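You operate a simulated robot arm through the tools that you are given. There is no shell and no other tool. Be economical: measure what you need, move in short steps, check, and stop when the job is done.

The job below is to be done with a simulated two-armed robot. You get a single attempt, and the scene is never put back.

JOB
Pick up the pale grout box with one hand, pass it to the other hand and put it on the top of the charging bench. Set down upright: pale grout box.

The check looks at the end state, three seconds after you hand in, the way a careful person would. Anything else that was tipped, shoved, dropped, spilled or broken makes it a failure.

ROBOT AND FRAMES
Two 7-joint arms with two-finger parallel grippers on one trunk, on a base that drives. Base frame: it is fixed to the floor where the robot stands at the start and does not move with it; the origin is under the middle of the robot, x ahead of it, y to its left, z up; the surface under the hand at the start is at about z = 0.8. Units: m, degrees, N and s.
The left shoulder is at the start at [0.11, 0.169, 1.332], the right one opposite. With the tool pointing down near the work surface each hand reaches from about 0.44 to 0.76 m from the robot's upright axis, wherever it stands, measured 20 degrees to its own side. Places, roughly: top of the charging bench (17x80 cm) [-4.08, 0.88, 0.9]. Payload 1.57 kg a hand.
The TCP of each hand is the grasp point between the finger pads, 0.03 m short of the fingertips. In the tool frame z runs along the fingers and y along their closing line. Largest opening 0.08 m; finger width 0.017, thickness 0.012; the body of the gripper, 0.04 by 0.082 m, starts 0.08 m behind the TCP.
Orientation is told as [roll, pitch, yaw] about the base's x, y, z axes, in that order, counted from this pose: with the fingers straight down and closing along the base's y, the tool's x points along the base's -x, its y along +y and its z along -z.

CONTROLS
- The arms move only by the tool apply_moves. It takes "left_deltas", "right_deltas" or both (then of equal length, played together; a hand with none holds still); each is a list of rows, each a list of 6 numbers: the shift along the tool's x, y, z in units of 40 mm (1.0 is 40 mm), then the turn, a rotation vector about the tool's x, y, z in units of 8 degrees (1.0 is 8 degrees). In form: [[x, y, z, wx, wy, wz], ...]. A call has 1 to 12 rows; each row shifts and turns the commanded pose from where the row before left it, along the tool's axes as they then stand. "left_hand" and "right_hand" are, for a hand that has rows, the finger opening in m, from 0 to 0.08, set as the call begins (left out, the last holds). A call with a number of a shift or a turn outside -1 to 1 is refused whole. Rows are played at 5 a second. More than 0.05 m and 8.6 degrees between two rows, or a gripper value outside its range, and nothing of the call is played. Where a pose cannot be reached the arm comes as near as it can. A force on the tool above 40 N (or 10 N above the force at the start of the call, whichever is more), or a blocked arm, ends the call early, and 0.2 s more pass. The fingers move at their own pace (about 0.072 m/s each) and stop on an object; they squeeze with about 40 N. The grip force told is the motor's: it shows also when the fingers shut on nothing. Time passes only in rows, and 0.2 s behind the last, so rows that do not move let the fingers close. The reply holds the time, the measured pose of the TCP, the force on the tool along the base axes, the opening and the grip force, in the units named above and with some noise, with the torque about the TCP (base axes, N m) and any sound that the robot's microphone picked up.
- Cameras (640 x 400 px; columns grow to the right, rows downward): "scene" is now at [0.1604, -0.0033, 1.5196]; the picture's right is [-0.01, -1.00, 0.00], its down [-0.69, 0.01, -0.72] and it looks along [0.72, -0.01, -0.69] (base axes); focal length 262 px, centre (320, 200). "left" rides on the left gripper at [0.072, 0.007, -0.122] in its tool frame; the picture's right is [-0.09, 1.00, 0.00], its down [-0.84, -0.08, -0.54] and it looks along [-0.54, -0.05, 0.84] (tool axes); focal length 238 px, centre (320, 200). "right" rides on the right gripper at [0.072, -0.007, -0.122] in its tool frame; the picture's right is [0.09, 1.00, 0.00], its down [-0.84, 0.08, -0.54] and it looks along [-0.54, 0.05, 0.84] (tool axes); focal length 238 px, centre (320, 200). There is no depth. A picture from a camera that has moved, and an enlarged one, comes with that camera's place and axes in the base frame and with its lens. The place of the scene camera against the robot may be out by one fixed shift of up to 0.012 m in any direction.
- get_image(camera): a new picture of that camera. No time passes.
- raise_lower(by): slides the trunk up (or, below 0, down) by that many m; the arms and the scene camera ride with it, the base frame stays. It gives what a move gives, with no picture.
- drive_base(legs): drives the robot by 1 to 6 legs, each [ahead, left, turn to the left] in m, m and degrees, along the robot's own axes; the way and the turn of a leg run together, so that a leg with both is an arc; at most 1.5 m and 180 degrees a leg. The arms and the cameras ride along, it lands a little off, and it stops where it bumps. It gives what a move gives.
- turn_head(pan, tilt): turns the head with the scene camera to pan (to the left, within 86 degrees either way) and tilt (down, from -29 to 69), counted from straight ahead of the robot. It gives what a move gives.
- enlarge(camera, box): a new picture of the part [left, top, right, bottom] of that camera's present view, enlarged. No time passes.
- job_done(): hands the job in; it is judged then, once.

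Work in short steps. Places have to be worked out from the pictures, the camera data and where the tool is seen: move nearer, look again, correct. Check each grasp and each placing, and mend what went wrong. You have 120 turns and 108 pictures in all, those below and enlarged ones among them. Open the grippers and draw the arms clear of the work before you hand the job in, unless the task says otherwise; then end with one line.

The tools are called after ">>>" by a JSON object that holds its "op" and its "data". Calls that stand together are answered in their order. apply_moves: Moves the arms, as the interface text tells. Its arguments: {"type":"object","properties":{"left_deltas":{"type":"array","items":{"type":"array","items":{"type":"number"}}},"left_hand":{"type":"number"},"right_deltas":{"type":"array","items":{"type":"array","items":{"type":"number"}}},"right_hand":{"type":"number"}},"required":[]} The other tools are called the same way: raise_lower (by) slides the trunk up or down; drive_base (legs) drives the base; turn_head (pan, tilt) turns the head that bears the scene camera; get_image (camera) takes a picture; enlarge (camera, box) takes an enlarged picture of a part of a camera's view; job_done () hands the job in.

At the start:

```text
clock: 0.0
left_ee_pos: [0.6471, 0.2928, 1.0783]
left_ee_rot: [0.0, 0.0, 0.2]
left_ft_force: [-0.6, 0.1, 0.1]
left_torque: [0.04, 0.02, 0.0]
left_gripper_width: 0.08
left_grip_force: 0.1
right_ee_pos: [0.641, -0.2868, 1.0421]
right_ee_rot: [0.0, 0.0, 0.0]
right_ft_force: [-0.5, 0.1, -0.5]
right_torque: [0.04, 0.0, 0.0]
right_gripper_width: 0.0801
right_grip_force: 0.0
trunk travel left (down, up): [-0.646, 0.244]
robot x, y, heading: [0.0014, -0.0008, 0.0]
head pan, tilt: [-0.7, 44.0]
```

scene: 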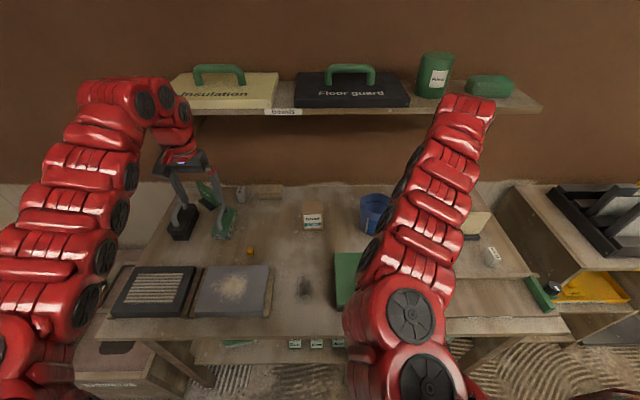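
right: 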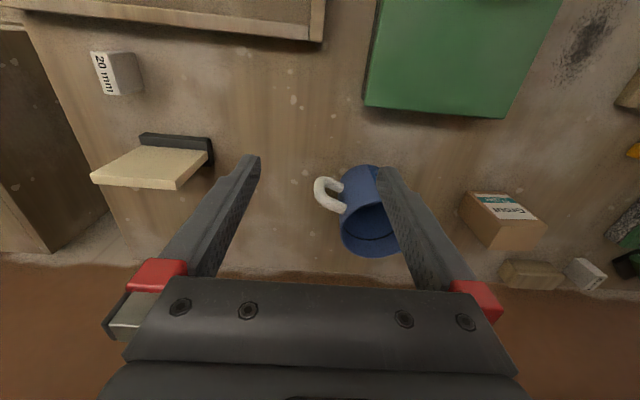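
left: 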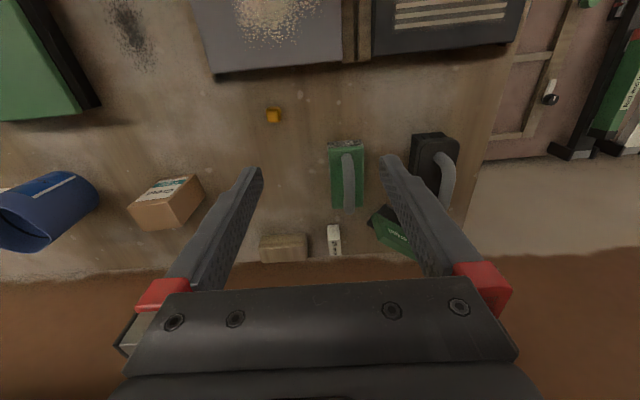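

I see a tan box labelled "Grout" near the middle of the bench. I'll enlarge to read it and check for other candidates.

>>> {"op": "enlarge", "data": {"camera": "scene", "box": [220, 160, 420, 285]}}

>>> {"op": "enlarge", "data": {"camera": "left", "box": [100, 130, 260, 230]}}

>>> {"op": "enlarge", "data": {"camera": "right", "box": [440, 160, 640, 285]}}

```text
3.20 times, centred on (320, 222) of scene
camera zoom: at [0.1604, -0.0033, 1.5196], right [-0.01, -1.0, 0.0], down [-0.69, 0.01, -0.72], along [0.72, -0.01, -0.69], focal length 837 px, centre (320, 128)
```

zoom: 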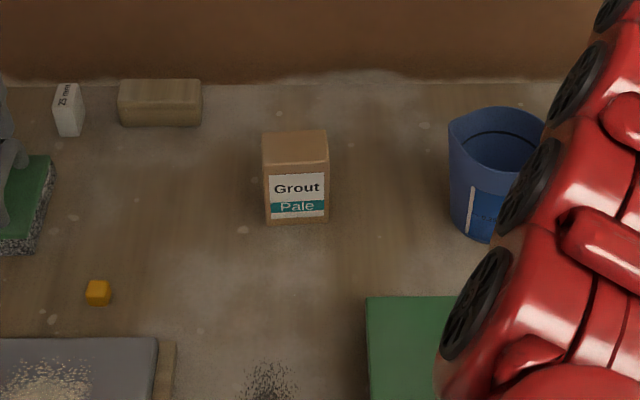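

```text
4.00 times, centred on (180, 180) of left
camera zoom: at [0.5769, 0.2997, 1.1996], right [0.09, 1.0, 0.0], down [0.84, -0.08, 0.54], along [0.54, -0.05, -0.84], focal length 953 px, centre (880, 280)
```

zoom: 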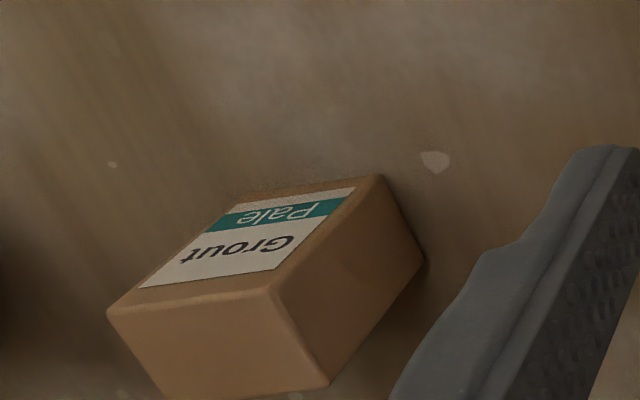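

```text
3.20 times, centred on (540, 222) of right
camera zoom: at [0.5698, -0.2939, 1.1645], right [-0.09, 1.0, 0.0], down [0.84, 0.08, 0.54], along [0.54, 0.05, -0.84], focal length 763 px, centre (-384, 128)
```

zoom: 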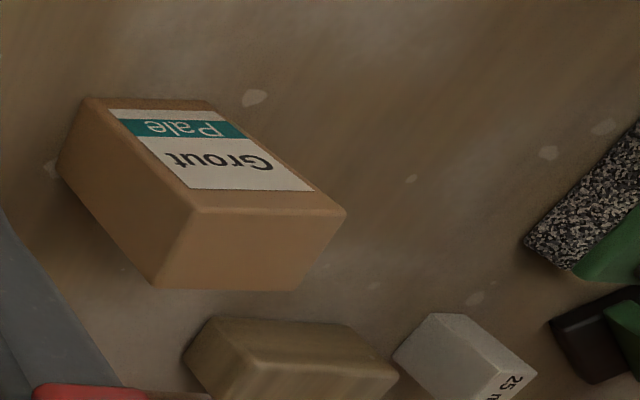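

The box reads "Grout Pale". Triangulating from the wrist views: about 0.068 (y) × 0.048 (x) × 0.095 high, centred near (0.78, 0.018), top z≈0.90, yaw ≈5°. It's slightly out of reach, so I look down to see how much room there is to drive ahead.

>>> {"op": "turn_head", "data": {"pan": 0, "tilt": 69}}

>>> {"op": "get_image", "data": {"camera": "scene"}}

```text
clock: 0.9
left_ee_pos: [0.6476, 0.2924, 1.0783]
left_ee_rot: [-0.1, 0.1, 0.1]
left_ft_force: [0.5, -0.3, 0.7]
left_torque: [0.02, 0.02, 0.02]
left_gripper_width: 0.0804
left_grip_force: 0.0
right_ee_pos: [0.641, -0.2874, 1.0417]
right_ee_rot: [0.0, -0.1, 0.0]
right_ft_force: [0.8, 0.6, -0.6]
right_torque: [-0.01, 0.01, 0.0]
right_gripper_width: 0.08
right_grip_force: 0.1
trunk travel left (down, up): [-0.646, 0.244]
robot x, y, heading: [-0.0025, -0.0013, -0.2]
head pan, tilt: [0.0, 68.8]
```

```text
101 pictures are left
camera scene: at [0.1343, -0.0024, 1.4893], right [0.0, -1.0, 0.0], down [-0.93, 0.0, -0.36], along [0.36, 0.0, -0.93], focal length 262 px, centre (320, 200)
```

scene: 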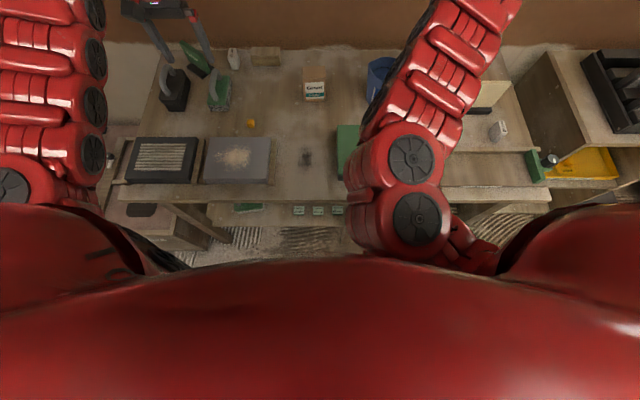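

The table edge is at x≈0.42 with free space before it. I'll drive ahead 0.08 m.

>>> {"op": "drive_base", "data": {"legs": [[0.08, 0, 0]]}}

>>> {"op": "turn_head", "data": {"pan": 0, "tilt": 44}}

>>> {"op": "get_image", "data": {"camera": "scene"}}

>>> {"op": "get_image", "data": {"camera": "right"}}

```text
clock: 1.9
left_ee_pos: [0.7291, 0.2922, 1.0778]
left_ee_rot: [-0.1, -0.1, 0.1]
left_ft_force: [0.1, -1.0, -0.1]
left_torque: [0.0, 0.02, 0.03]
left_gripper_width: 0.0799
left_grip_force: 0.1
right_ee_pos: [0.722, -0.2878, 1.0411]
right_ee_rot: [0.1, 0.0, -0.1]
right_ft_force: [-0.2, 0.3, 0.6]
right_torque: [0.0, 0.02, 0.01]
right_gripper_width: 0.0801
right_grip_force: 0.0
trunk travel left (down, up): [-0.646, 0.244]
robot x, y, heading: [0.0799, 0.0002, 0.0]
head pan, tilt: [0.0, 68.8]
```

```text
clock: 2.8
left_ee_pos: [0.7276, 0.2921, 1.0782]
left_ee_rot: [0.0, 0.0, 0.2]
left_ft_force: [0.1, -0.6, -0.7]
left_torque: [0.03, -0.01, 0.02]
left_gripper_width: 0.0799
left_grip_force: 0.1
right_ee_pos: [0.72, -0.2867, 1.0433]
right_ee_rot: [0.0, -0.1, -0.1]
right_ft_force: [-0.1, -0.4, -0.3]
right_torque: [0.02, 0.0, -0.01]
right_gripper_width: 0.0801
right_grip_force: 0.0
trunk travel left (down, up): [-0.646, 0.244]
robot x, y, heading: [0.0766, 0.0021, -0.2]
head pan, tilt: [0.0, 44.0]
```

```text
100 pictures are left
camera scene: at [0.239, -0.0025, 1.5196], right [0.0, -1.0, 0.0], down [-0.69, 0.0, -0.72], along [0.72, 0.0, -0.69], focal length 262 px, centre (320, 200)
```

scene: 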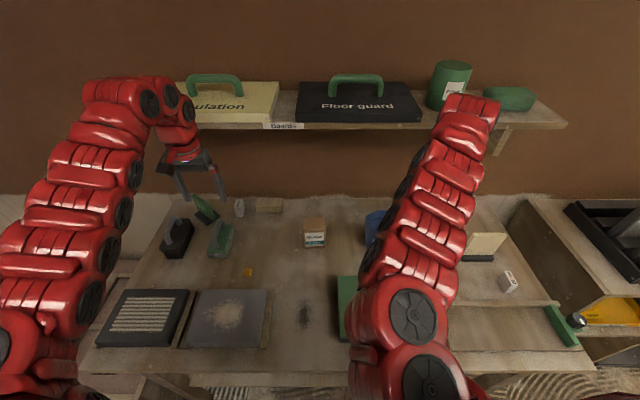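

```text
99 pictures are left
camera right: at [0.6484, -0.2944, 1.1648], right [-0.09, 1.0, 0.0], down [0.84, 0.08, 0.54], along [0.54, 0.05, -0.84], focal length 238 px, centre (320, 200)
```

right: 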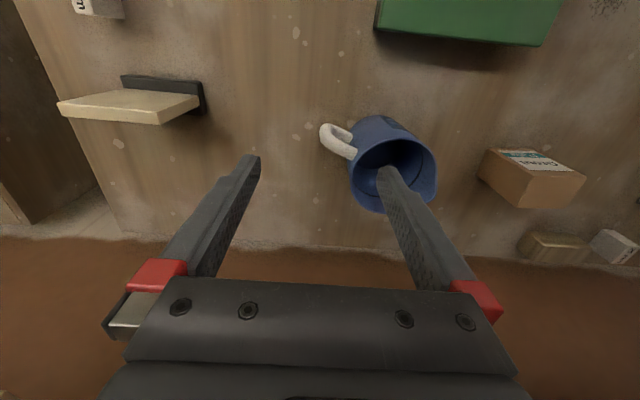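

The shelf edge hangs at about x≈0.78, z≈1.22, so a straight-down pick is tight. I'll use a forward-pitched (~45°) approach closing along y. First I move the right hand to the middle at height, then pitch it.

>>> {"op": "apply_moves", "data": {"right_deltas": [[0.3, 0.95, 0, 0, 0, 0], [0.3, 0.95, 0, 0, 0, 0], [0.3, 0.95, 0, 0, 0, 0], [0.3, 0.95, 0, 0, 0, 0], [0.3, 0.95, 0, 0, 0, 0], [0.3, 0.95, 0, 0, 0, 0], [0.3, 0.95, 0, 0, 0, 0], [0.3, 0.95, 0, 0, 0, 0]], "right_hand": 0.08}}

>>> {"op": "apply_moves", "data": {"right_deltas": [[0, 0, 0, 0, -1, 0], [0, 0, 0, 0, -1, 0], [0, 0, 0, 0, -1, 0], [0, 0, 0, 0, -1, 0], [0, 0, 0, 0, -1, 0], [0, 0, 0, 0, -0.63, 0]]}}

>>> {"op": "get_image", "data": {"camera": "right"}}

>>> {"op": "get_image", "data": {"camera": "scene"}}

```text
clock: 4.6
left_ee_pos: [0.7272, 0.2937, 1.0761]
left_ee_rot: [-0.2, 0.1, 0.1]
left_ft_force: [0.5, 0.0, -0.2]
left_torque: [-0.01, -0.02, -0.02]
left_gripper_width: 0.0799
left_grip_force: 0.1
right_ee_pos: [0.7023, -0.2011, 1.0582]
right_ee_rot: [0.0, 0.1, -0.1]
right_ft_force: [-0.9, -0.6, 0.0]
right_torque: [-0.01, 0.01, -0.01]
right_gripper_width: 0.0799
right_grip_force: 0.1
right hand out of reach, approached as far as the arm can: row 2, 3, 4, 5, 6, 7, 8
trunk travel left (down, up): [-0.646, 0.244]
robot x, y, heading: [0.0793, 0.0015, 0.2]
head pan, tilt: [0.0, 44.0]
```

```text
clock: 6.0
left_ee_pos: [0.7285, 0.2917, 1.0787]
left_ee_rot: [-0.1, 0.0, 0.0]
left_ft_force: [-0.5, -0.2, 0.6]
left_torque: [0.0, 0.01, 0.01]
left_gripper_width: 0.08
left_grip_force: 0.0
right_ee_pos: [0.7028, -0.2019, 1.0568]
right_ee_rot: [-0.1, 0.2, -0.2]
right_ft_force: [0.3, -1.0, 0.1]
right_torque: [0.0, -0.02, -0.01]
right_gripper_width: 0.0799
right_grip_force: 0.1
right hand out of reach, approached as far as the arm can: row 1, 2, 3, 4, 5, 6
trunk travel left (down, up): [-0.646, 0.244]
robot x, y, heading: [0.0817, -0.0017, -0.1]
head pan, tilt: [0.0, 44.0]
```

```text
98 pictures are left
camera right: at [0.6319, -0.2088, 1.1803], right [-0.09, 1.0, 0.0], down [0.84, 0.08, 0.54], along [0.54, 0.05, -0.84], focal length 238 px, centre (320, 200)
```

right: 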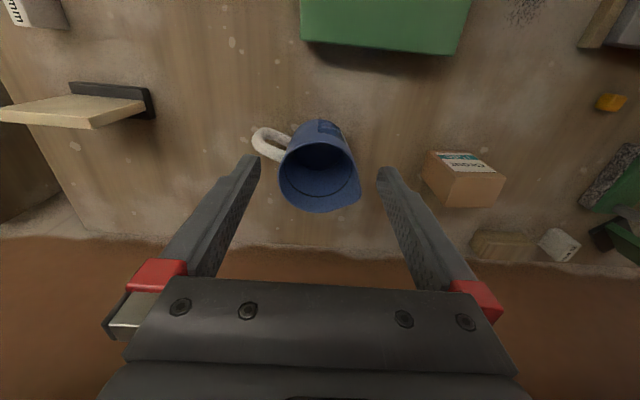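

```text
97 pictures are left
camera scene: at [0.2399, -0.0024, 1.5195], right [0.0, -1.0, 0.0], down [-0.69, 0.0, -0.72], along [0.72, 0.0, -0.69], focal length 262 px, centre (320, 200)
```

scene: 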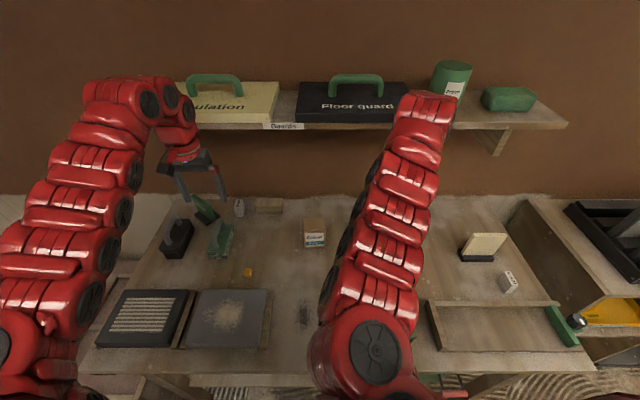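

The right arm hit a joint limit (likely wrist, with the forearm rising). I'll test lowering a little and see where the commanded pose picks up from.

>>> {"op": "apply_moves", "data": {"right_deltas": [[0, 0, 0.5, 0, 0, 0], [0, 0, 0.5, 0, 0, 0]]}}

```text
clock: 6.6
left_ee_pos: [0.7277, 0.2921, 1.0788]
left_ee_rot: [0.0, 0.0, 0.1]
left_ft_force: [0.5, 0.2, 0.1]
left_torque: [0.0, 0.01, -0.01]
left_gripper_width: 0.0799
left_grip_force: 0.1
right_ee_pos: [0.7031, -0.2014, 1.0568]
right_ee_rot: [0.0, 0.1, 0.0]
right_ft_force: [-0.6, -0.7, -0.1]
right_torque: [-0.03, -0.01, 0.01]
right_gripper_width: 0.0799
right_grip_force: 0.0
right hand out of reach, approached as far as the arm can: row 1, 2
trunk travel left (down, up): [-0.646, 0.244]
robot x, y, heading: [0.0753, -0.0004, 0.2]
head pan, tilt: [0.0, 44.0]
```

The command seems to persist at an unreachable pose. I'll undo the shifts step by step until the arm responds again.

>>> {"op": "apply_moves", "data": {"right_deltas": [[0, 0, -0.5, 0, 0, 0], [0, 0, -0.5, 0, 0, 0], [0, 0, 0, 0, 1, 0]]}}

```text
clock: 7.4
left_ee_pos: [0.7298, 0.2917, 1.0768]
left_ee_rot: [0.0, 0.0, 0.1]
left_ft_force: [0.1, -0.8, -0.3]
left_torque: [0.01, 0.0, -0.01]
left_gripper_width: 0.0799
left_grip_force: 0.0
right_ee_pos: [0.7207, -0.2043, 1.0505]
right_ee_rot: [0.0, 8.2, 0.0]
right_ft_force: [0.5, -0.3, -0.6]
right_torque: [0.02, 0.04, 0.01]
right_gripper_width: 0.08
right_grip_force: 0.1
right hand out of reach, approached as far as the arm can: row 1, 2, 3
trunk travel left (down, up): [-0.646, 0.244]
robot x, y, heading: [0.0784, 0.0014, -0.1]
head pan, tilt: [0.0, 44.0]
```

The command resets to the actual pose after each call. I'll lower the hand 6 cm (still above the bucket) and try pitching forward again.

>>> {"op": "apply_moves", "data": {"right_deltas": [[0, 0, 0.5, 0, 0, 0], [0, 0, 0.5, 0, 0, 0], [0, 0, 0.5, 0, 0, 0], [0, 0, 0, 0, -1, 0], [0, 0, 0, 0, -1, 0]]}}

```text
clock: 8.6
left_ee_pos: [0.7285, 0.2928, 1.0773]
left_ee_rot: [0.0, -0.1, 0.0]
left_ft_force: [0.6, 0.5, -0.2]
left_torque: [-0.01, 0.01, 0.01]
left_gripper_width: 0.08
left_grip_force: 0.1
right_ee_pos: [0.7169, -0.2119, 0.9979]
right_ee_rot: [0.0, 0.3, 0.2]
right_ft_force: [0.2, 0.3, -0.3]
right_torque: [0.02, 0.01, 0.0]
right_gripper_width: 0.0801
right_grip_force: 0.0
right hand out of reach, approached as far as the arm can: row 4, 5
trunk travel left (down, up): [-0.646, 0.244]
robot x, y, heading: [0.0793, -0.0042, 0.0]
head pan, tilt: [0.0, 44.0]
```

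The limit seems related to the wrist coming in close at this height. I'll back off 0.2 m to have free air and raise the trunk so the arms hang in a better configuration.

>>> {"op": "drive_base", "data": {"legs": [[-0.2, 0, 0]]}}

>>> {"op": "raise_lower", "data": {"by": 0.15}}

>>> {"op": "apply_moves", "data": {"right_deltas": [[0, 0.5, 0.8, 0, 0, 0], [0, 0.5, 0.8, 0, 0, 0], [0, 0.5, 0.8, 0, -0.5, 0], [0, 0.5, 0.8, 0, -0.5, 0], [0, 0, 0, 0, -1, 0], [0, 0, 0, 0, -1, 0]]}}

>>> {"op": "get_image", "data": {"camera": "scene"}}

```text
clock: 10.2
left_ee_pos: [0.5295, 0.292, 1.0788]
left_ee_rot: [0.0, 0.0, 0.0]
left_ft_force: [0.0, 0.1, 1.0]
left_torque: [-0.04, 0.01, -0.02]
left_gripper_width: 0.0797
left_grip_force: 0.0
right_ee_pos: [0.5168, -0.2121, 0.9981]
right_ee_rot: [0.0, 0.4, 0.1]
right_ft_force: [-0.2, -0.6, -0.1]
right_torque: [0.0, -0.02, 0.02]
right_gripper_width: 0.0803
right_grip_force: 0.0
trunk travel left (down, up): [-0.646, 0.244]
robot x, y, heading: [-0.1187, 0.0, -0.0]
head pan, tilt: [0.0, 44.0]
```

```text
clock: 12.0
left_ee_pos: [0.5298, 0.2925, 1.2284]
left_ee_rot: [0.0, 0.0, -0.1]
left_ft_force: [-0.1, 0.3, -0.2]
left_torque: [-0.03, -0.01, 0.02]
left_gripper_width: 0.0798
left_grip_force: 0.0
right_ee_pos: [0.5169, -0.2109, 1.148]
right_ee_rot: [-0.1, 0.3, 0.0]
right_ft_force: [0.6, -0.1, 0.1]
right_torque: [-0.01, -0.02, 0.01]
right_gripper_width: 0.08
right_grip_force: 0.0
trunk travel left (down, up): [-0.796, 0.094]
robot x, y, heading: [-0.1191, 0.0023, -0.2]
head pan, tilt: [0.0, 44.0]
```

```text
clock: 13.4
left_ee_pos: [0.5286, 0.2928, 1.2294]
left_ee_rot: [0.0, -0.1, 0.1]
left_ft_force: [0.0, -1.2, -0.9]
left_torque: [0.03, -0.01, -0.04]
left_gripper_width: 0.08
left_grip_force: 0.0
right_ee_pos: [0.5303, -0.147, 1.0612]
right_ee_rot: [0.1, -23.8, 0.2]
right_ft_force: [0.5, -1.2, -0.4]
right_torque: [0.0, 0.0, -0.01]
right_gripper_width: 0.0799
right_grip_force: 0.0
right hand out of reach, approached as far as the arm can: row 1, 2, 3
trunk travel left (down, up): [-0.796, 0.094]
robot x, y, heading: [-0.1213, 0.0023, 0.1]
head pan, tilt: [0.0, 44.0]
```

```text
96 pictures are left
camera scene: at [0.0403, -0.0021, 1.6696], right [0.0, -1.0, 0.0], down [-0.69, 0.0, -0.72], along [0.72, 0.0, -0.69], focal length 262 px, centre (320, 200)
```

scene: 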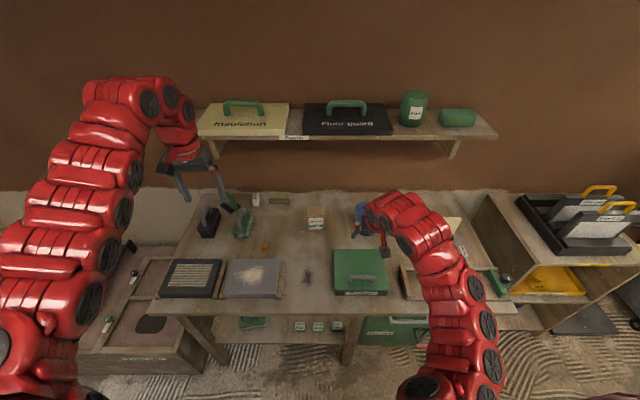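

The arm has unfolded nicely. I'll continue: centre y, and pitch to −45°.

>>> {"op": "apply_moves", "data": {"right_deltas": [[0, 0.85, 0, 0, -0.7, 0], [0, 0.85, 0, 0, -0.7, 0], [0, 0.85, 0, 0, -0.7, 0], [0, 0.85, 0, 0, -0.55, 0], [0, 0.75, 0, 0, 0, 0]]}}

>>> {"op": "get_image", "data": {"camera": "right"}}

```text
clock: 14.6
left_ee_pos: [0.5297, 0.2941, 1.2291]
left_ee_rot: [-0.1, 0.0, -0.1]
left_ft_force: [0.8, -0.1, -0.5]
left_torque: [-0.01, 0.0, 0.01]
left_gripper_width: 0.08
left_grip_force: 0.1
right_ee_pos: [0.5303, 0.0187, 1.0623]
right_ee_rot: [-0.1, -44.8, 0.1]
right_ft_force: [0.1, 0.9, -0.3]
right_torque: [0.01, 0.02, -0.02]
right_gripper_width: 0.0799
right_grip_force: 0.0
trunk travel left (down, up): [-0.796, 0.094]
robot x, y, heading: [-0.1195, 0.006, -0.0]
head pan, tilt: [0.0, 44.0]
```

```text
95 pictures are left
camera right: at [0.3942, 0.0122, 1.0974], right [-0.07, 1.0, -0.07], down [0.21, 0.08, 0.97], along [0.98, 0.05, -0.22], focal length 238 px, centre (320, 200)
```

right: 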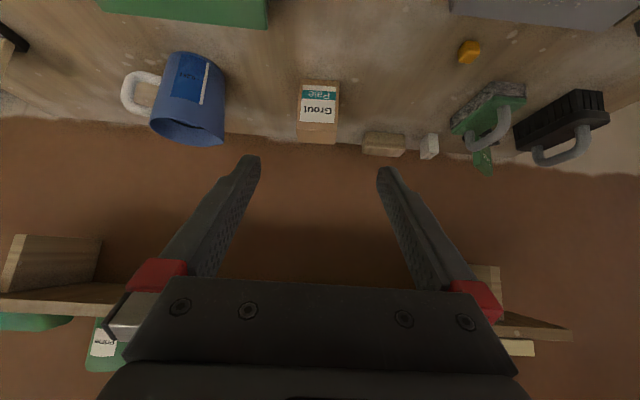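

Right hand is at y≈0.019, pitch −45° with the box ahead. I'll drive ahead 0.08 and move down to the pregrasp point (0.695, 0.0185, 0.935).

>>> {"op": "drive_base", "data": {"legs": [[0.08, 0, 0]]}}

>>> {"op": "apply_moves", "data": {"right_deltas": [[0.186, 0, 0.9375, 0, 0, 0], [0.186, 0, 0.9375, 0, 0, 0], [0.186, 0, 0.9375, 0, 0, 0], [0.186, 0, 0.9375, 0, 0, 0]]}}

>>> {"op": "get_image", "data": {"camera": "right"}}

>>> {"op": "get_image", "data": {"camera": "scene"}}

```text
clock: 15.6
left_ee_pos: [0.6061, 0.2915, 1.2293]
left_ee_rot: [0.1, 0.0, 0.0]
left_ft_force: [-1.0, -0.1, -0.8]
left_torque: [0.02, -0.01, 0.01]
left_gripper_width: 0.0801
left_grip_force: 0.0
right_ee_pos: [0.6088, 0.017, 1.0632]
right_ee_rot: [0.0, -44.9, 0.2]
right_ft_force: [0.3, 0.4, 0.1]
right_torque: [0.0, -0.03, -0.02]
right_gripper_width: 0.0802
right_grip_force: 0.1
trunk travel left (down, up): [-0.796, 0.094]
robot x, y, heading: [-0.0419, -0.0005, 0.1]
head pan, tilt: [0.0, 44.0]
```

```text
clock: 16.6
left_ee_pos: [0.6089, 0.2931, 1.2272]
left_ee_rot: [0.0, -0.1, 0.1]
left_ft_force: [-0.1, -0.2, 0.0]
left_torque: [-0.03, -0.01, 0.05]
left_gripper_width: 0.0801
left_grip_force: 0.1
right_ee_pos: [0.6941, 0.0173, 0.9332]
right_ee_rot: [-0.2, -44.9, 0.3]
right_ft_force: [0.6, 0.4, 0.2]
right_torque: [0.0, 0.02, -0.01]
right_gripper_width: 0.0799
right_grip_force: 0.1
trunk travel left (down, up): [-0.796, 0.094]
robot x, y, heading: [-0.0398, 0.0016, -0.1]
head pan, tilt: [0.0, 44.0]
```

```text
94 pictures are left
camera right: at [0.5579, 0.0109, 0.97], right [-0.07, 1.0, -0.07], down [0.21, 0.08, 0.97], along [0.98, 0.05, -0.21], focal length 238 px, centre (320, 200)
```

right: 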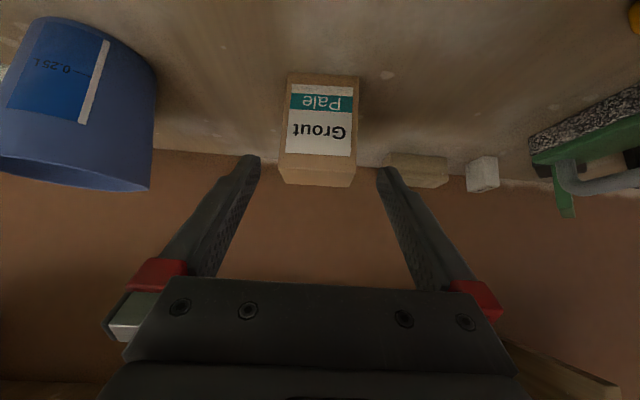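

```text
93 pictures are left
camera scene: at [0.1196, -0.0021, 1.6695], right [0.0, -1.0, 0.0], down [-0.69, 0.0, -0.72], along [0.72, 0.0, -0.69], focal length 262 px, centre (320, 200)
```

scene: 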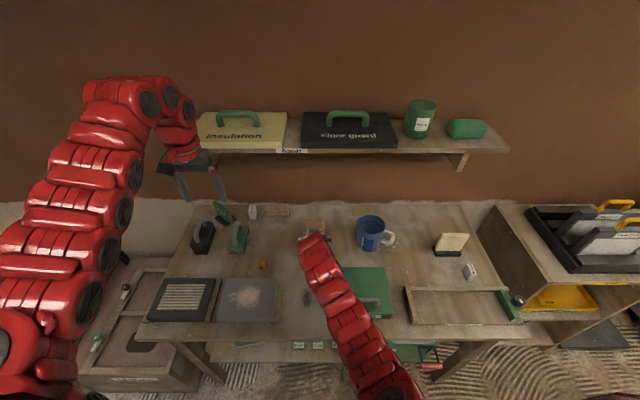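

I'll enlarge to measure the box corners from here.

>>> {"op": "enlarge", "data": {"camera": "right", "box": [224, 60, 416, 180]}}

```text
3.33 times, centred on (320, 120) of right
camera zoom: at [0.5579, 0.0109, 0.97], right [-0.07, 1.0, -0.07], down [0.21, 0.08, 0.97], along [0.98, 0.05, -0.21], focal length 794 px, centre (320, 467)
```

zoom: 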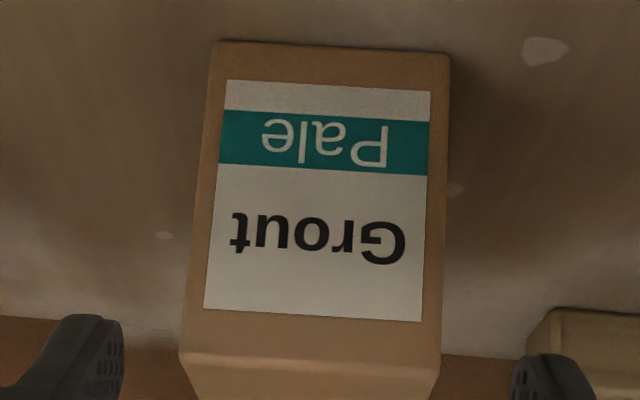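

Measurements agree: centre ≈(0.778, 0.018), yaw ≈4.5°, width 0.067. I align the yaw and y, then check before sliding in.

>>> {"op": "apply_moves", "data": {"right_deltas": [[0, -0.15, 0, -0.398, 0, -0.398], [0, 0, 0.9, 0, 0, 0], [0, 0, 0, 0, 0, 0]], "right_hand": 0.08}}

>>> {"op": "get_image", "data": {"camera": "right"}}

```text
clock: 17.4
left_ee_pos: [0.6084, 0.2928, 1.229]
left_ee_rot: [0.0, -0.1, 0.0]
left_ft_force: [0.2, 0.5, -0.2]
left_torque: [0.02, 0.03, -0.01]
left_gripper_width: 0.0798
left_grip_force: 0.1
right_ee_pos: [0.7189, 0.0126, 0.9094]
right_ee_rot: [-0.1, -44.9, 4.6]
right_ft_force: [0.9, 0.2, 0.2]
right_torque: [0.04, 0.01, 0.01]
right_gripper_width: 0.0802
right_grip_force: 0.0
trunk travel left (down, up): [-0.796, 0.094]
robot x, y, heading: [-0.0412, -0.0019, -0.3]
head pan, tilt: [0.0, 44.0]
```

```text
91 pictures are left
camera right: at [0.5839, -0.0043, 0.9451], right [-0.14, 0.99, -0.07], down [0.2, 0.09, 0.97], along [0.97, 0.13, -0.21], focal length 238 px, centre (320, 200)
```

right: 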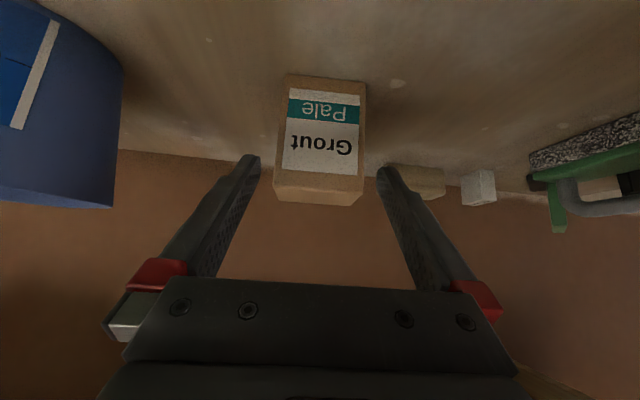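

Box is centred between the fingers. I slide in the remaining ~0.084 m along the tool axis.

>>> {"op": "apply_moves", "data": {"right_deltas": [[0, 0, 0.5, 0, 0, 0], [0, 0, 0.5, 0, 0, 0], [0, 0, 0.55, 0, 0, 0], [0, 0, 0.55, 0, 0, 0], [0, 0, 0, 0, 0, 0]]}}

>>> {"op": "get_image", "data": {"camera": "right"}}

```text
clock: 18.6
left_ee_pos: [0.6081, 0.2924, 1.2284]
left_ee_rot: [0.1, 0.0, 0.0]
left_ft_force: [0.0, -0.4, 0.1]
left_torque: [-0.01, -0.01, 0.01]
left_gripper_width: 0.0801
left_grip_force: 0.0
right_ee_pos: [0.7513, 0.0219, 0.8749]
right_ee_rot: [0.0, -44.8, 4.5]
right_ft_force: [-0.5, -0.3, 0.1]
right_torque: [0.01, -0.01, -0.01]
right_gripper_width: 0.0799
right_grip_force: 0.1
right hand out of reach, approached as far as the arm can: row 3, 4
trunk travel left (down, up): [-0.796, 0.094]
robot x, y, heading: [-0.0424, -0.0009, -0.2]
head pan, tilt: [0.0, 44.0]
```

```text
90 pictures are left
camera right: at [0.6154, 0.0042, 0.9115], right [-0.14, 0.99, -0.07], down [0.2, 0.09, 0.97], along [0.97, 0.13, -0.21], focal length 238 px, centre (320, 200)
```

right: 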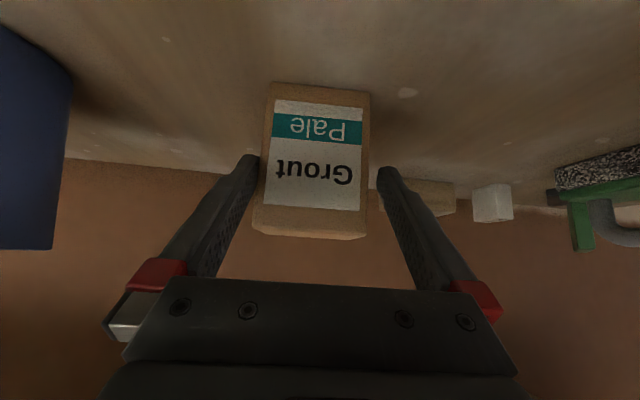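

The arm reached its extension limit and drifted 5 mm in y. I'll correct y, withdraw 8 cm horizontally, then drive ahead the same and finish.

>>> {"op": "apply_moves", "data": {"right_deltas": [[0, -0.14, 0, 0, 0, 0], [0.47, 0, -0.47, 0, 0, 0], [0.47, 0, -0.47, 0, 0, 0], [0.47, 0, -0.47, 0, 0, 0]]}}

>>> {"op": "drive_base", "data": {"legs": [[0.06, 0, 0]]}}

>>> {"op": "get_image", "data": {"camera": "right"}}

```text
clock: 19.6
left_ee_pos: [0.607, 0.2918, 1.2282]
left_ee_rot: [0.0, -0.1, 0.0]
left_ft_force: [0.8, 0.0, -0.7]
left_torque: [-0.01, 0.0, -0.03]
left_gripper_width: 0.0801
left_grip_force: 0.0
right_ee_pos: [0.6717, 0.0092, 0.8744]
right_ee_rot: [0.0, -44.9, 4.5]
right_ft_force: [0.3, -0.2, -0.5]
right_torque: [0.01, 0.02, -0.02]
right_gripper_width: 0.0803
right_grip_force: 0.1
trunk travel left (down, up): [-0.796, 0.094]
robot x, y, heading: [-0.041, 0.0001, -0.4]
head pan, tilt: [0.0, 44.0]
```

```text
clock: 20.6
left_ee_pos: [0.6638, 0.2925, 1.2293]
left_ee_rot: [0.0, -0.1, 0.0]
left_ft_force: [0.0, -0.9, 0.0]
left_torque: [-0.03, -0.03, 0.0]
left_gripper_width: 0.0801
left_grip_force: 0.0
right_ee_pos: [0.7279, 0.0085, 0.8762]
right_ee_rot: [0.0, -45.0, 4.6]
right_ft_force: [-0.7, 0.1, 0.8]
right_torque: [-0.01, -0.02, -0.01]
right_gripper_width: 0.0801
right_grip_force: 0.1
trunk travel left (down, up): [-0.796, 0.094]
robot x, y, heading: [0.0166, -0.0009, -0.2]
head pan, tilt: [0.0, 44.0]
```

```text
89 pictures are left
camera right: at [0.5934, -0.0085, 0.9122], right [-0.14, 0.99, -0.07], down [0.2, 0.09, 0.97], along [0.97, 0.13, -0.21], focal length 238 px, centre (320, 200)
```

right: 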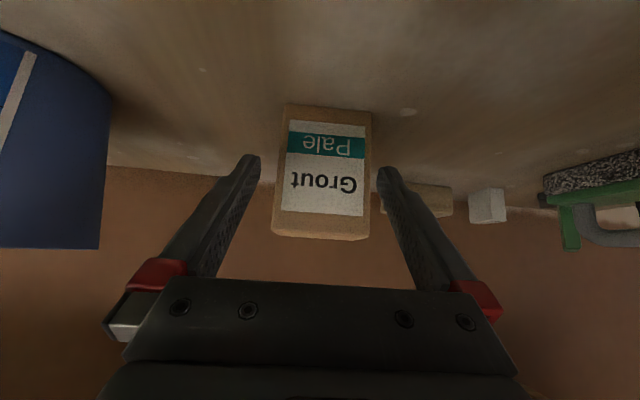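

Aligned to within a few mm; shift y by +4 mm and go in to (0.779, 0.017, 0.85).

>>> {"op": "apply_moves", "data": {"right_deltas": [[0, 0.1, 0, 0, 0, 0], [-0.147, 0, 0.453, 0, 0, 0], [-0.147, 0, 0.453, 0, 0, 0], [-0.147, 0, 0.453, 0, 0, 0], [0, 0, 0, 0, 0, 0]]}}

>>> {"op": "get_image", "data": {"camera": "right"}}

```text
clock: 21.8
left_ee_pos: [0.6668, 0.2925, 1.2284]
left_ee_rot: [-0.1, 0.1, 0.0]
left_ft_force: [-0.5, 0.0, -0.5]
left_torque: [0.02, 0.01, -0.01]
left_gripper_width: 0.0801
left_grip_force: 0.0
right_ee_pos: [0.7816, 0.0154, 0.8481]
right_ee_rot: [0.0, -44.8, 4.7]
right_ft_force: [0.6, 0.3, -1.2]
right_torque: [0.02, -0.03, -0.02]
right_gripper_width: 0.08
right_grip_force: 0.0
trunk travel left (down, up): [-0.796, 0.094]
robot x, y, heading: [0.0172, -0.0008, -0.4]
head pan, tilt: [0.0, 44.0]
```

```text
88 pictures are left
camera right: at [0.6458, -0.0011, 0.8846], right [-0.14, 0.99, -0.06], down [0.2, 0.09, 0.97], along [0.97, 0.13, -0.21], focal length 238 px, centre (320, 200)
```

right: 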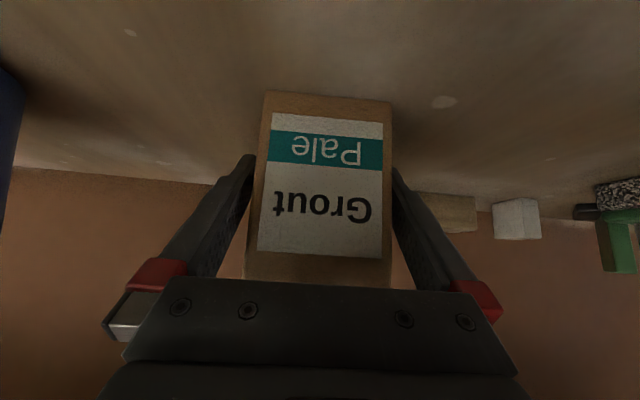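

The fingers straddle the box with no contact force. Close.

>>> {"op": "apply_moves", "data": {"right_deltas": [[0, 0, 0, 0, 0, 0], [0, 0, 0, 0, 0, 0], [0, 0, 0, 0, 0, 0]], "right_hand": 0.05}}

```text
clock: 22.6
left_ee_pos: [0.6663, 0.2917, 1.2288]
left_ee_rot: [-0.1, 0.0, -0.1]
left_ft_force: [-0.3, -0.5, -0.9]
left_torque: [-0.01, 0.0, -0.02]
left_gripper_width: 0.08
left_grip_force: 0.0
right_ee_pos: [0.7805, 0.017, 0.8487]
right_ee_rot: [-0.1, -44.9, 4.6]
right_ft_force: [0.3, 0.4, -0.4]
right_torque: [-0.1, -0.04, -0.02]
right_gripper_width: 0.0696
right_grip_force: 39.8
trunk travel left (down, up): [-0.796, 0.094]
robot x, y, heading: [0.0181, -0.0026, -0.4]
head pan, tilt: [0.0, 44.0]
```

Gripped at 0.0696 m width, 40 N. Lift 4 cm straight up.

>>> {"op": "apply_moves", "data": {"right_deltas": [[-0.35, 0, -0.35, 0, 0, 0], [-0.35, 0, -0.35, 0, 0, 0], [0, 0, 0, 0, 0, 0]]}}

>>> {"op": "get_image", "data": {"camera": "right"}}

```text
clock: 23.4
left_ee_pos: [0.6664, 0.2914, 1.2285]
left_ee_rot: [0.1, 0.0, 0.0]
left_ft_force: [0.3, -0.5, -1.0]
left_torque: [0.0, 0.01, 0.0]
left_gripper_width: 0.0799
left_grip_force: 0.0
right_ee_pos: [0.7801, 0.0161, 0.8872]
right_ee_rot: [0.0, -45.0, 4.6]
right_ft_force: [-0.1, -0.5, 2.4]
right_torque: [0.19, -0.08, 0.01]
right_gripper_width: 0.0697
right_grip_force: 34.8
trunk travel left (down, up): [-0.796, 0.094]
robot x, y, heading: [0.0151, -0.0011, -0.1]
head pan, tilt: [0.0, 44.0]
```

```text
87 pictures are left
camera right: at [0.6451, -0.0009, 0.9249], right [-0.14, 0.99, -0.06], down [0.2, 0.09, 0.97], along [0.97, 0.13, -0.21], focal length 238 px, centre (320, 200)
```

right: 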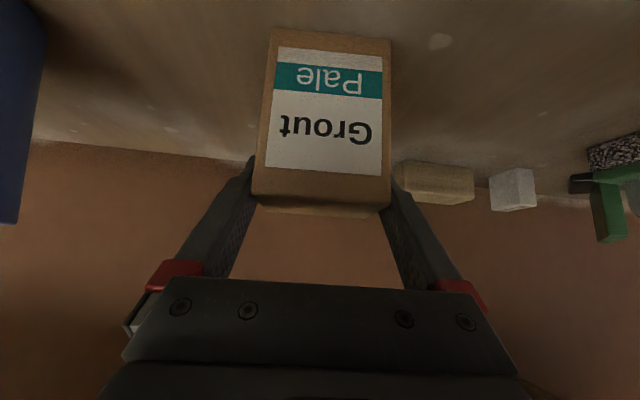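

The box looks lower relative to the fingers than before; I need to check whether it slipped. Enlarging.

>>> {"op": "enlarge", "data": {"camera": "right", "box": [192, 0, 448, 240]}}

>>> {"op": "enlarge", "data": {"camera": "scene", "box": [240, 170, 400, 270]}}

>>> {"op": "get_image", "data": {"camera": "left"}}

```text
1.67 times, centred on (320, 120) of right
camera zoom: at [0.6451, -0.0009, 0.9249], right [-0.14, 0.99, -0.06], down [0.2, 0.09, 0.97], along [0.97, 0.13, -0.21], focal length 397 px, centre (320, 333)
```

zoom: 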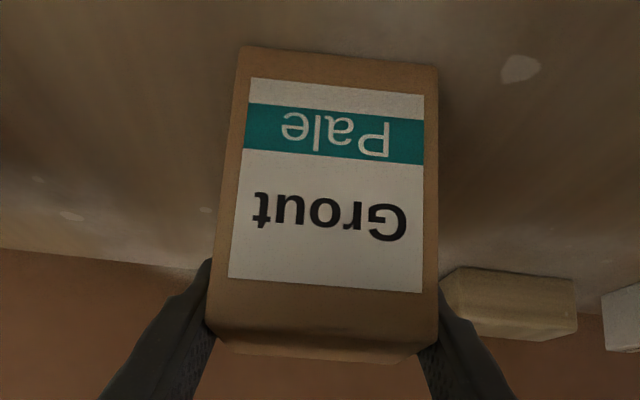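

```text
4.00 times, centred on (320, 220) of scene
camera zoom: at [0.1774, -0.0029, 1.6696], right [0.0, -1.0, 0.0], down [-0.69, 0.0, -0.72], along [0.72, 0.0, -0.69], focal length 1046 px, centre (320, 120)
```

zoom: 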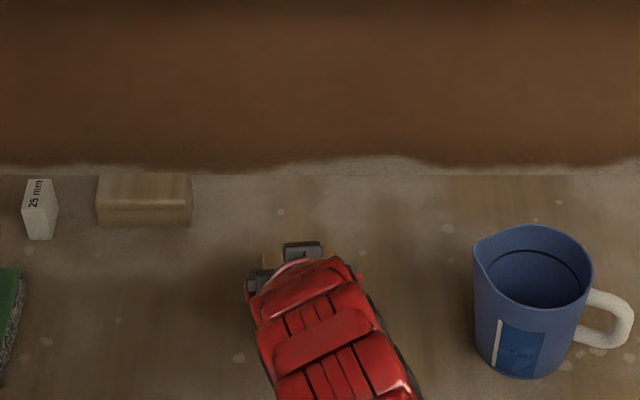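

```text
84 pictures are left
camera left: at [0.5944, 0.2988, 1.3496], right [0.09, 1.0, 0.0], down [0.84, -0.08, 0.54], along [0.54, -0.05, -0.84], focal length 238 px, centre (320, 200)
```

left: 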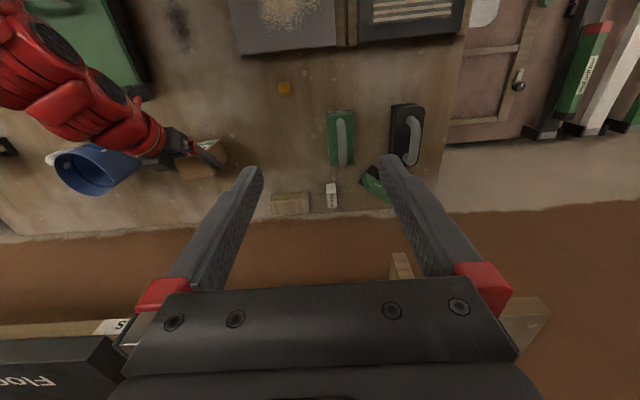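

The box stayed on the table: the fingers slid 4 cm up its sides. I'll open, go back down, and squeeze fully closed (command 0), then lift very slowly.

>>> {"op": "apply_moves", "data": {"right_deltas": [[0, 0, 0, 0, 0, 0], [0, 0, 0, 0, 0, 0]], "right_hand": 0.08}}

>>> {"op": "get_image", "data": {"camera": "right"}}

```text
clock: 24.0
left_ee_pos: [0.6653, 0.2909, 1.2289]
left_ee_rot: [-0.1, 0.1, 0.1]
left_ft_force: [-0.7, 0.5, 0.0]
left_torque: [-0.01, -0.02, -0.01]
left_gripper_width: 0.0799
left_grip_force: 0.1
right_ee_pos: [0.7798, 0.0159, 0.8888]
right_ee_rot: [0.0, -44.9, 4.6]
right_ft_force: [0.7, 0.2, -0.3]
right_torque: [-0.01, 0.01, -0.05]
right_gripper_width: 0.0802
right_grip_force: 0.1
trunk travel left (down, up): [-0.796, 0.094]
robot x, y, heading: [0.0203, 0.002, -0.1]
head pan, tilt: [0.0, 44.0]
```

```text
83 pictures are left
camera right: at [0.6452, -0.0008, 0.9244], right [-0.14, 0.99, -0.07], down [0.2, 0.09, 0.97], along [0.97, 0.13, -0.21], focal length 238 px, centre (320, 200)
```

right: 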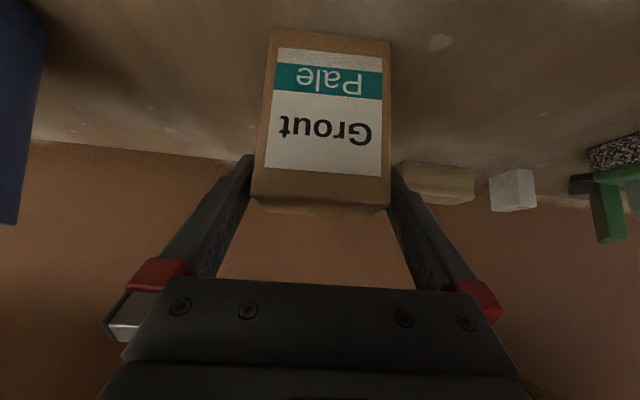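

Box stands unchanged. Lower 4 cm and squeeze with command 0.

>>> {"op": "apply_moves", "data": {"right_deltas": [[0.35, 0, 0.35, 0, 0, 0], [0.37, 0, 0.37, 0, 0, 0], [0, 0, 0, 0, 0, 0]]}}

>>> {"op": "apply_moves", "data": {"right_deltas": [[0, 0, 0, 0, 0, 0], [0, 0, 0, 0, 0, 0], [0, 0, 0, 0, 0, 0], [0, 0, 0, 0, 0, 0], [-0.09, 0, -0.09, 0, 0, 0], [0, 0, 0, 0, 0, 0]], "right_hand": 0.0}}

>>> {"op": "apply_moves", "data": {"right_deltas": [[-0.05, 0, -0.05, 0, 0, 0], [-0.05, 0, -0.05, 0, 0, 0], [-0.05, 0, -0.05, 0, 0, 0], [0, 0, 0, 0, 0, 0]]}}

>>> {"op": "get_image", "data": {"camera": "right"}}

```text
clock: 24.8
left_ee_pos: [0.6667, 0.2918, 1.2291]
left_ee_rot: [-0.1, 0.0, 0.0]
left_ft_force: [0.1, -0.7, -0.4]
left_torque: [0.0, 0.01, -0.03]
left_gripper_width: 0.08
left_grip_force: 0.0
right_ee_pos: [0.7816, 0.0169, 0.8472]
right_ee_rot: [0.0, -44.9, 4.6]
right_ft_force: [-0.2, -0.2, -0.5]
right_torque: [-0.02, -0.01, -0.01]
right_gripper_width: 0.0803
right_grip_force: 0.1
trunk travel left (down, up): [-0.796, 0.094]
robot x, y, heading: [0.015, 0.0022, -0.1]
head pan, tilt: [0.0, 44.0]
```

```text
clock: 26.2
left_ee_pos: [0.6676, 0.2927, 1.2281]
left_ee_rot: [0.0, 0.0, 0.0]
left_ft_force: [0.9, -0.8, -1.2]
left_torque: [-0.04, 0.02, 0.0]
left_gripper_width: 0.0799
left_grip_force: 0.1
right_ee_pos: [0.7808, 0.0172, 0.8521]
right_ee_rot: [0.0, -44.8, 4.6]
right_ft_force: [-0.2, -0.1, -4.5]
right_torque: [0.03, -0.02, 0.05]
right_gripper_width: 0.07
right_grip_force: 39.8
trunk travel left (down, up): [-0.796, 0.094]
robot x, y, heading: [0.018, 0.0016, 0.2]
head pan, tilt: [0.0, 44.0]
```

```text
clock: 27.2
left_ee_pos: [0.6668, 0.2923, 1.2279]
left_ee_rot: [-0.1, 0.1, 0.0]
left_ft_force: [-0.7, 0.5, 0.2]
left_torque: [-0.01, 0.02, 0.0]
left_gripper_width: 0.0796
left_grip_force: 0.1
right_ee_pos: [0.7811, 0.0181, 0.861]
right_ee_rot: [-0.1, -44.8, 4.6]
right_ft_force: [0.3, -1.2, -4.5]
right_torque: [0.0, 0.03, -0.02]
right_gripper_width: 0.0698
right_grip_force: 39.9
trunk travel left (down, up): [-0.796, 0.094]
robot x, y, heading: [0.0161, -0.0005, -0.2]
head pan, tilt: [0.0, 44.0]
```

```text
82 pictures are left
camera right: at [0.6456, 0.0, 0.897], right [-0.14, 0.99, -0.06], down [0.2, 0.09, 0.97], along [0.97, 0.13, -0.22], focal length 238 px, centre (320, 200)
```

right: 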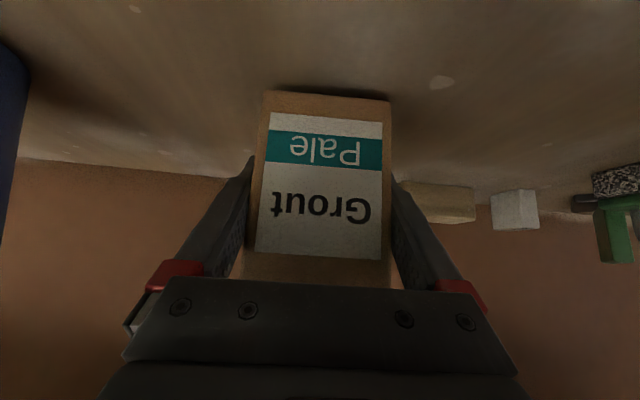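

The box is held now (4.5 N weight, gap shadow underneath). Keep gentle: lift another ~4 cm slowly.

>>> {"op": "apply_moves", "data": {"right_deltas": [[-0.07, 0, -0.07, 0, 0, 0], [-0.1, 0, -0.1, 0, 0, 0], [-0.1, 0, -0.1, 0, 0, 0], [-0.1, 0, -0.1, 0, 0, 0], [-0.1, 0, -0.1, 0, 0, 0], [-0.1, 0, -0.1, 0, 0, 0], [-0.07, 0, -0.07, 0, 0, 0], [0, 0, 0, 0, 0, 0]]}}

>>> {"op": "get_image", "data": {"camera": "right"}}

```text
clock: 29.0
left_ee_pos: [0.6664, 0.292, 1.2289]
left_ee_rot: [0.1, 0.1, 0.0]
left_ft_force: [-0.3, 0.7, -0.2]
left_torque: [0.05, 0.0, -0.01]
left_gripper_width: 0.08
left_grip_force: 0.0
right_ee_pos: [0.7815, 0.0173, 0.8966]
right_ee_rot: [0.1, -44.9, 4.5]
right_ft_force: [-0.6, -0.5, -4.2]
right_torque: [-0.04, 0.01, 0.01]
right_gripper_width: 0.07
right_grip_force: 40.4
trunk travel left (down, up): [-0.796, 0.094]
robot x, y, heading: [0.0188, 0.0013, -0.3]
head pan, tilt: [0.0, 44.0]
```

```text
81 pictures are left
camera right: at [0.646, -0.0002, 0.9337], right [-0.14, 0.99, -0.06], down [0.2, 0.09, 0.97], along [0.97, 0.13, -0.21], focal length 238 px, centre (320, 200)
```

right: 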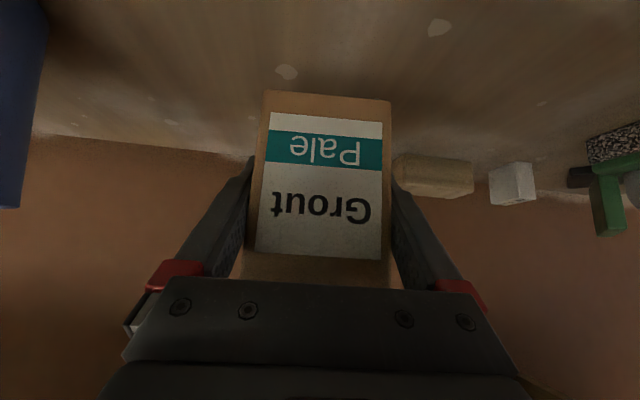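

Firmly held. Raise the trunk 5 cm for more clearance, then back away 0.5 m from the table.

>>> {"op": "raise_lower", "data": {"by": 0.05}}

>>> {"op": "drive_base", "data": {"legs": [[-0.25, 0, 0], [-0.3, 0, 0]]}}

>>> {"op": "get_image", "data": {"camera": "right"}}

>>> {"op": "get_image", "data": {"camera": "scene"}}

```text
clock: 29.9
left_ee_pos: [0.6668, 0.2924, 1.2782]
left_ee_rot: [0.0, 0.1, 0.0]
left_ft_force: [-0.6, -0.1, 0.3]
left_torque: [0.0, 0.03, 0.03]
left_gripper_width: 0.0802
left_grip_force: 0.0
right_ee_pos: [0.7808, 0.0177, 0.9477]
right_ee_rot: [0.0, -44.9, 4.6]
right_ft_force: [-0.7, -0.4, -4.2]
right_torque: [0.04, 0.01, -0.02]
right_gripper_width: 0.0697
right_grip_force: 39.9
trunk travel left (down, up): [-0.846, 0.044]
robot x, y, heading: [0.0141, -0.0004, -0.1]
head pan, tilt: [0.0, 44.0]
```

```text
clock: 33.4
left_ee_pos: [0.1204, 0.2945, 1.2771]
left_ee_rot: [0.0, 0.1, 0.2]
left_ft_force: [0.2, 0.3, -0.3]
left_torque: [-0.01, 0.0, -0.02]
left_gripper_width: 0.0799
left_grip_force: 0.0
right_ee_pos: [0.2358, 0.0197, 0.9457]
right_ee_rot: [0.1, -44.7, 4.7]
right_ft_force: [-0.3, -0.4, -5.0]
right_torque: [-0.02, 0.01, 0.04]
right_gripper_width: 0.0699
right_grip_force: 40.0
trunk travel left (down, up): [-0.846, 0.044]
robot x, y, heading: [-0.5276, 0.0023, 0.3]
head pan, tilt: [0.0, 44.0]
```

```text
80 pictures are left
camera right: at [0.1006, 0.0015, 0.9829], right [-0.15, 0.99, -0.07], down [0.2, 0.09, 0.97], along [0.97, 0.13, -0.22], focal length 238 px, centre (320, 200)
```

right: 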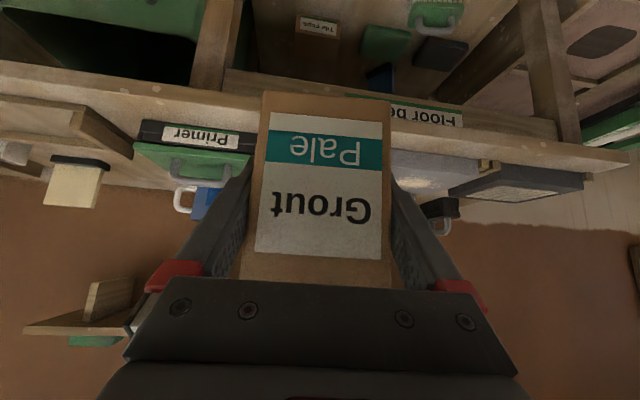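

```text
79 pictures are left
camera scene: at [-0.3658, -0.0013, 1.7192], right [0.0, -1.0, 0.0], down [-0.7, 0.0, -0.72], along [0.72, 0.0, -0.7], focal length 262 px, centre (320, 200)
```

scene: 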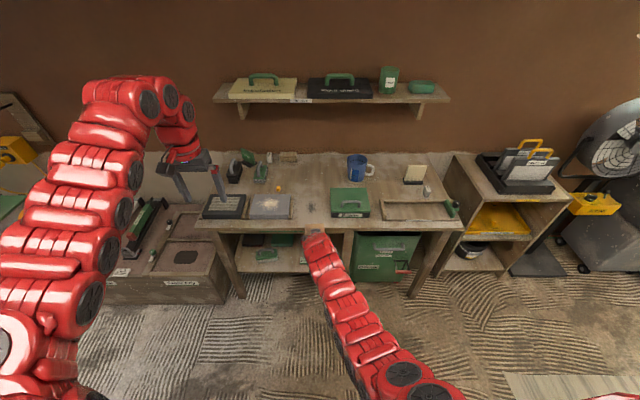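

Box held securely and clear of the table. Before the hand-over I'll look around toward the back on the left side for the charging bench.

>>> {"op": "turn_head", "data": {"pan": 86, "tilt": 25}}

>>> {"op": "get_image", "data": {"camera": "scene"}}

>>> {"op": "turn_head", "data": {"pan": -86, "tilt": 25}}

>>> {"op": "get_image", "data": {"camera": "scene"}}

```text
clock: 35.0
left_ee_pos: [0.1201, 0.2947, 1.2784]
left_ee_rot: [0.0, 0.1, 0.2]
left_ft_force: [0.4, -0.2, 0.1]
left_torque: [0.0, 0.0, 0.01]
left_gripper_width: 0.0798
left_grip_force: 0.0
right_ee_pos: [0.2357, 0.0193, 0.9477]
right_ee_rot: [-0.2, -44.9, 4.7]
right_ft_force: [-0.9, -0.2, -3.3]
right_torque: [0.0, 0.02, -0.01]
right_gripper_width: 0.0697
right_grip_force: 39.9
trunk travel left (down, up): [-0.846, 0.044]
robot x, y, heading: [-0.5272, -0.0021, -0.0]
head pan, tilt: [85.9, 25.0]
```

```text
78 pictures are left
camera scene: at [-0.4428, 0.0906, 1.7486], right [1.0, -0.07, 0.0], down [-0.03, -0.42, -0.91], along [0.06, 0.9, -0.42], focal length 262 px, centre (320, 200)
```

scene: 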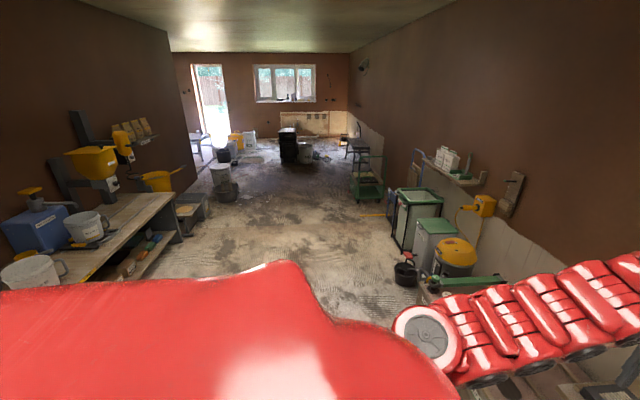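

```text
clock: 37.6
left_ee_pos: [0.1201, 0.2943, 1.2786]
left_ee_rot: [0.0, 0.1, 0.1]
left_ft_force: [-0.2, 0.4, 0.7]
left_torque: [-0.02, 0.0, 0.02]
left_gripper_width: 0.0797
left_grip_force: 0.1
right_ee_pos: [0.2349, 0.0199, 0.9479]
right_ee_rot: [-0.1, -45.0, 4.8]
right_ft_force: [-0.8, 0.0, -4.1]
right_torque: [0.04, 0.02, -0.02]
right_gripper_width: 0.0699
right_grip_force: 39.9
trunk travel left (down, up): [-0.846, 0.044]
robot x, y, heading: [-0.5288, 0.0025, 0.1]
head pan, tilt: [-85.9, 25.0]
```

```text
77 pictures are left
camera scene: at [-0.4432, -0.0932, 1.7487], right [-1.0, -0.07, 0.0], down [-0.03, 0.42, -0.91], along [0.06, -0.9, -0.42], focal length 262 px, centre (320, 200)
```

scene: 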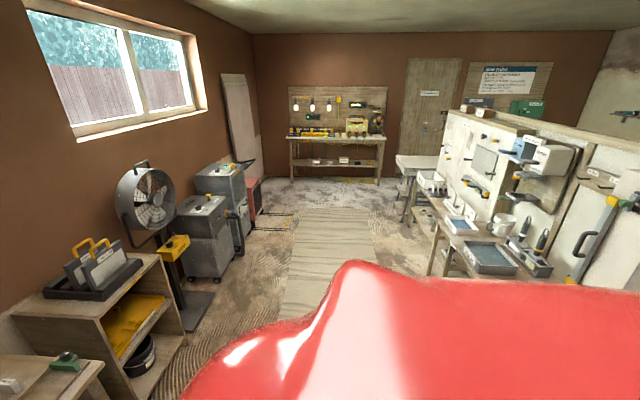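

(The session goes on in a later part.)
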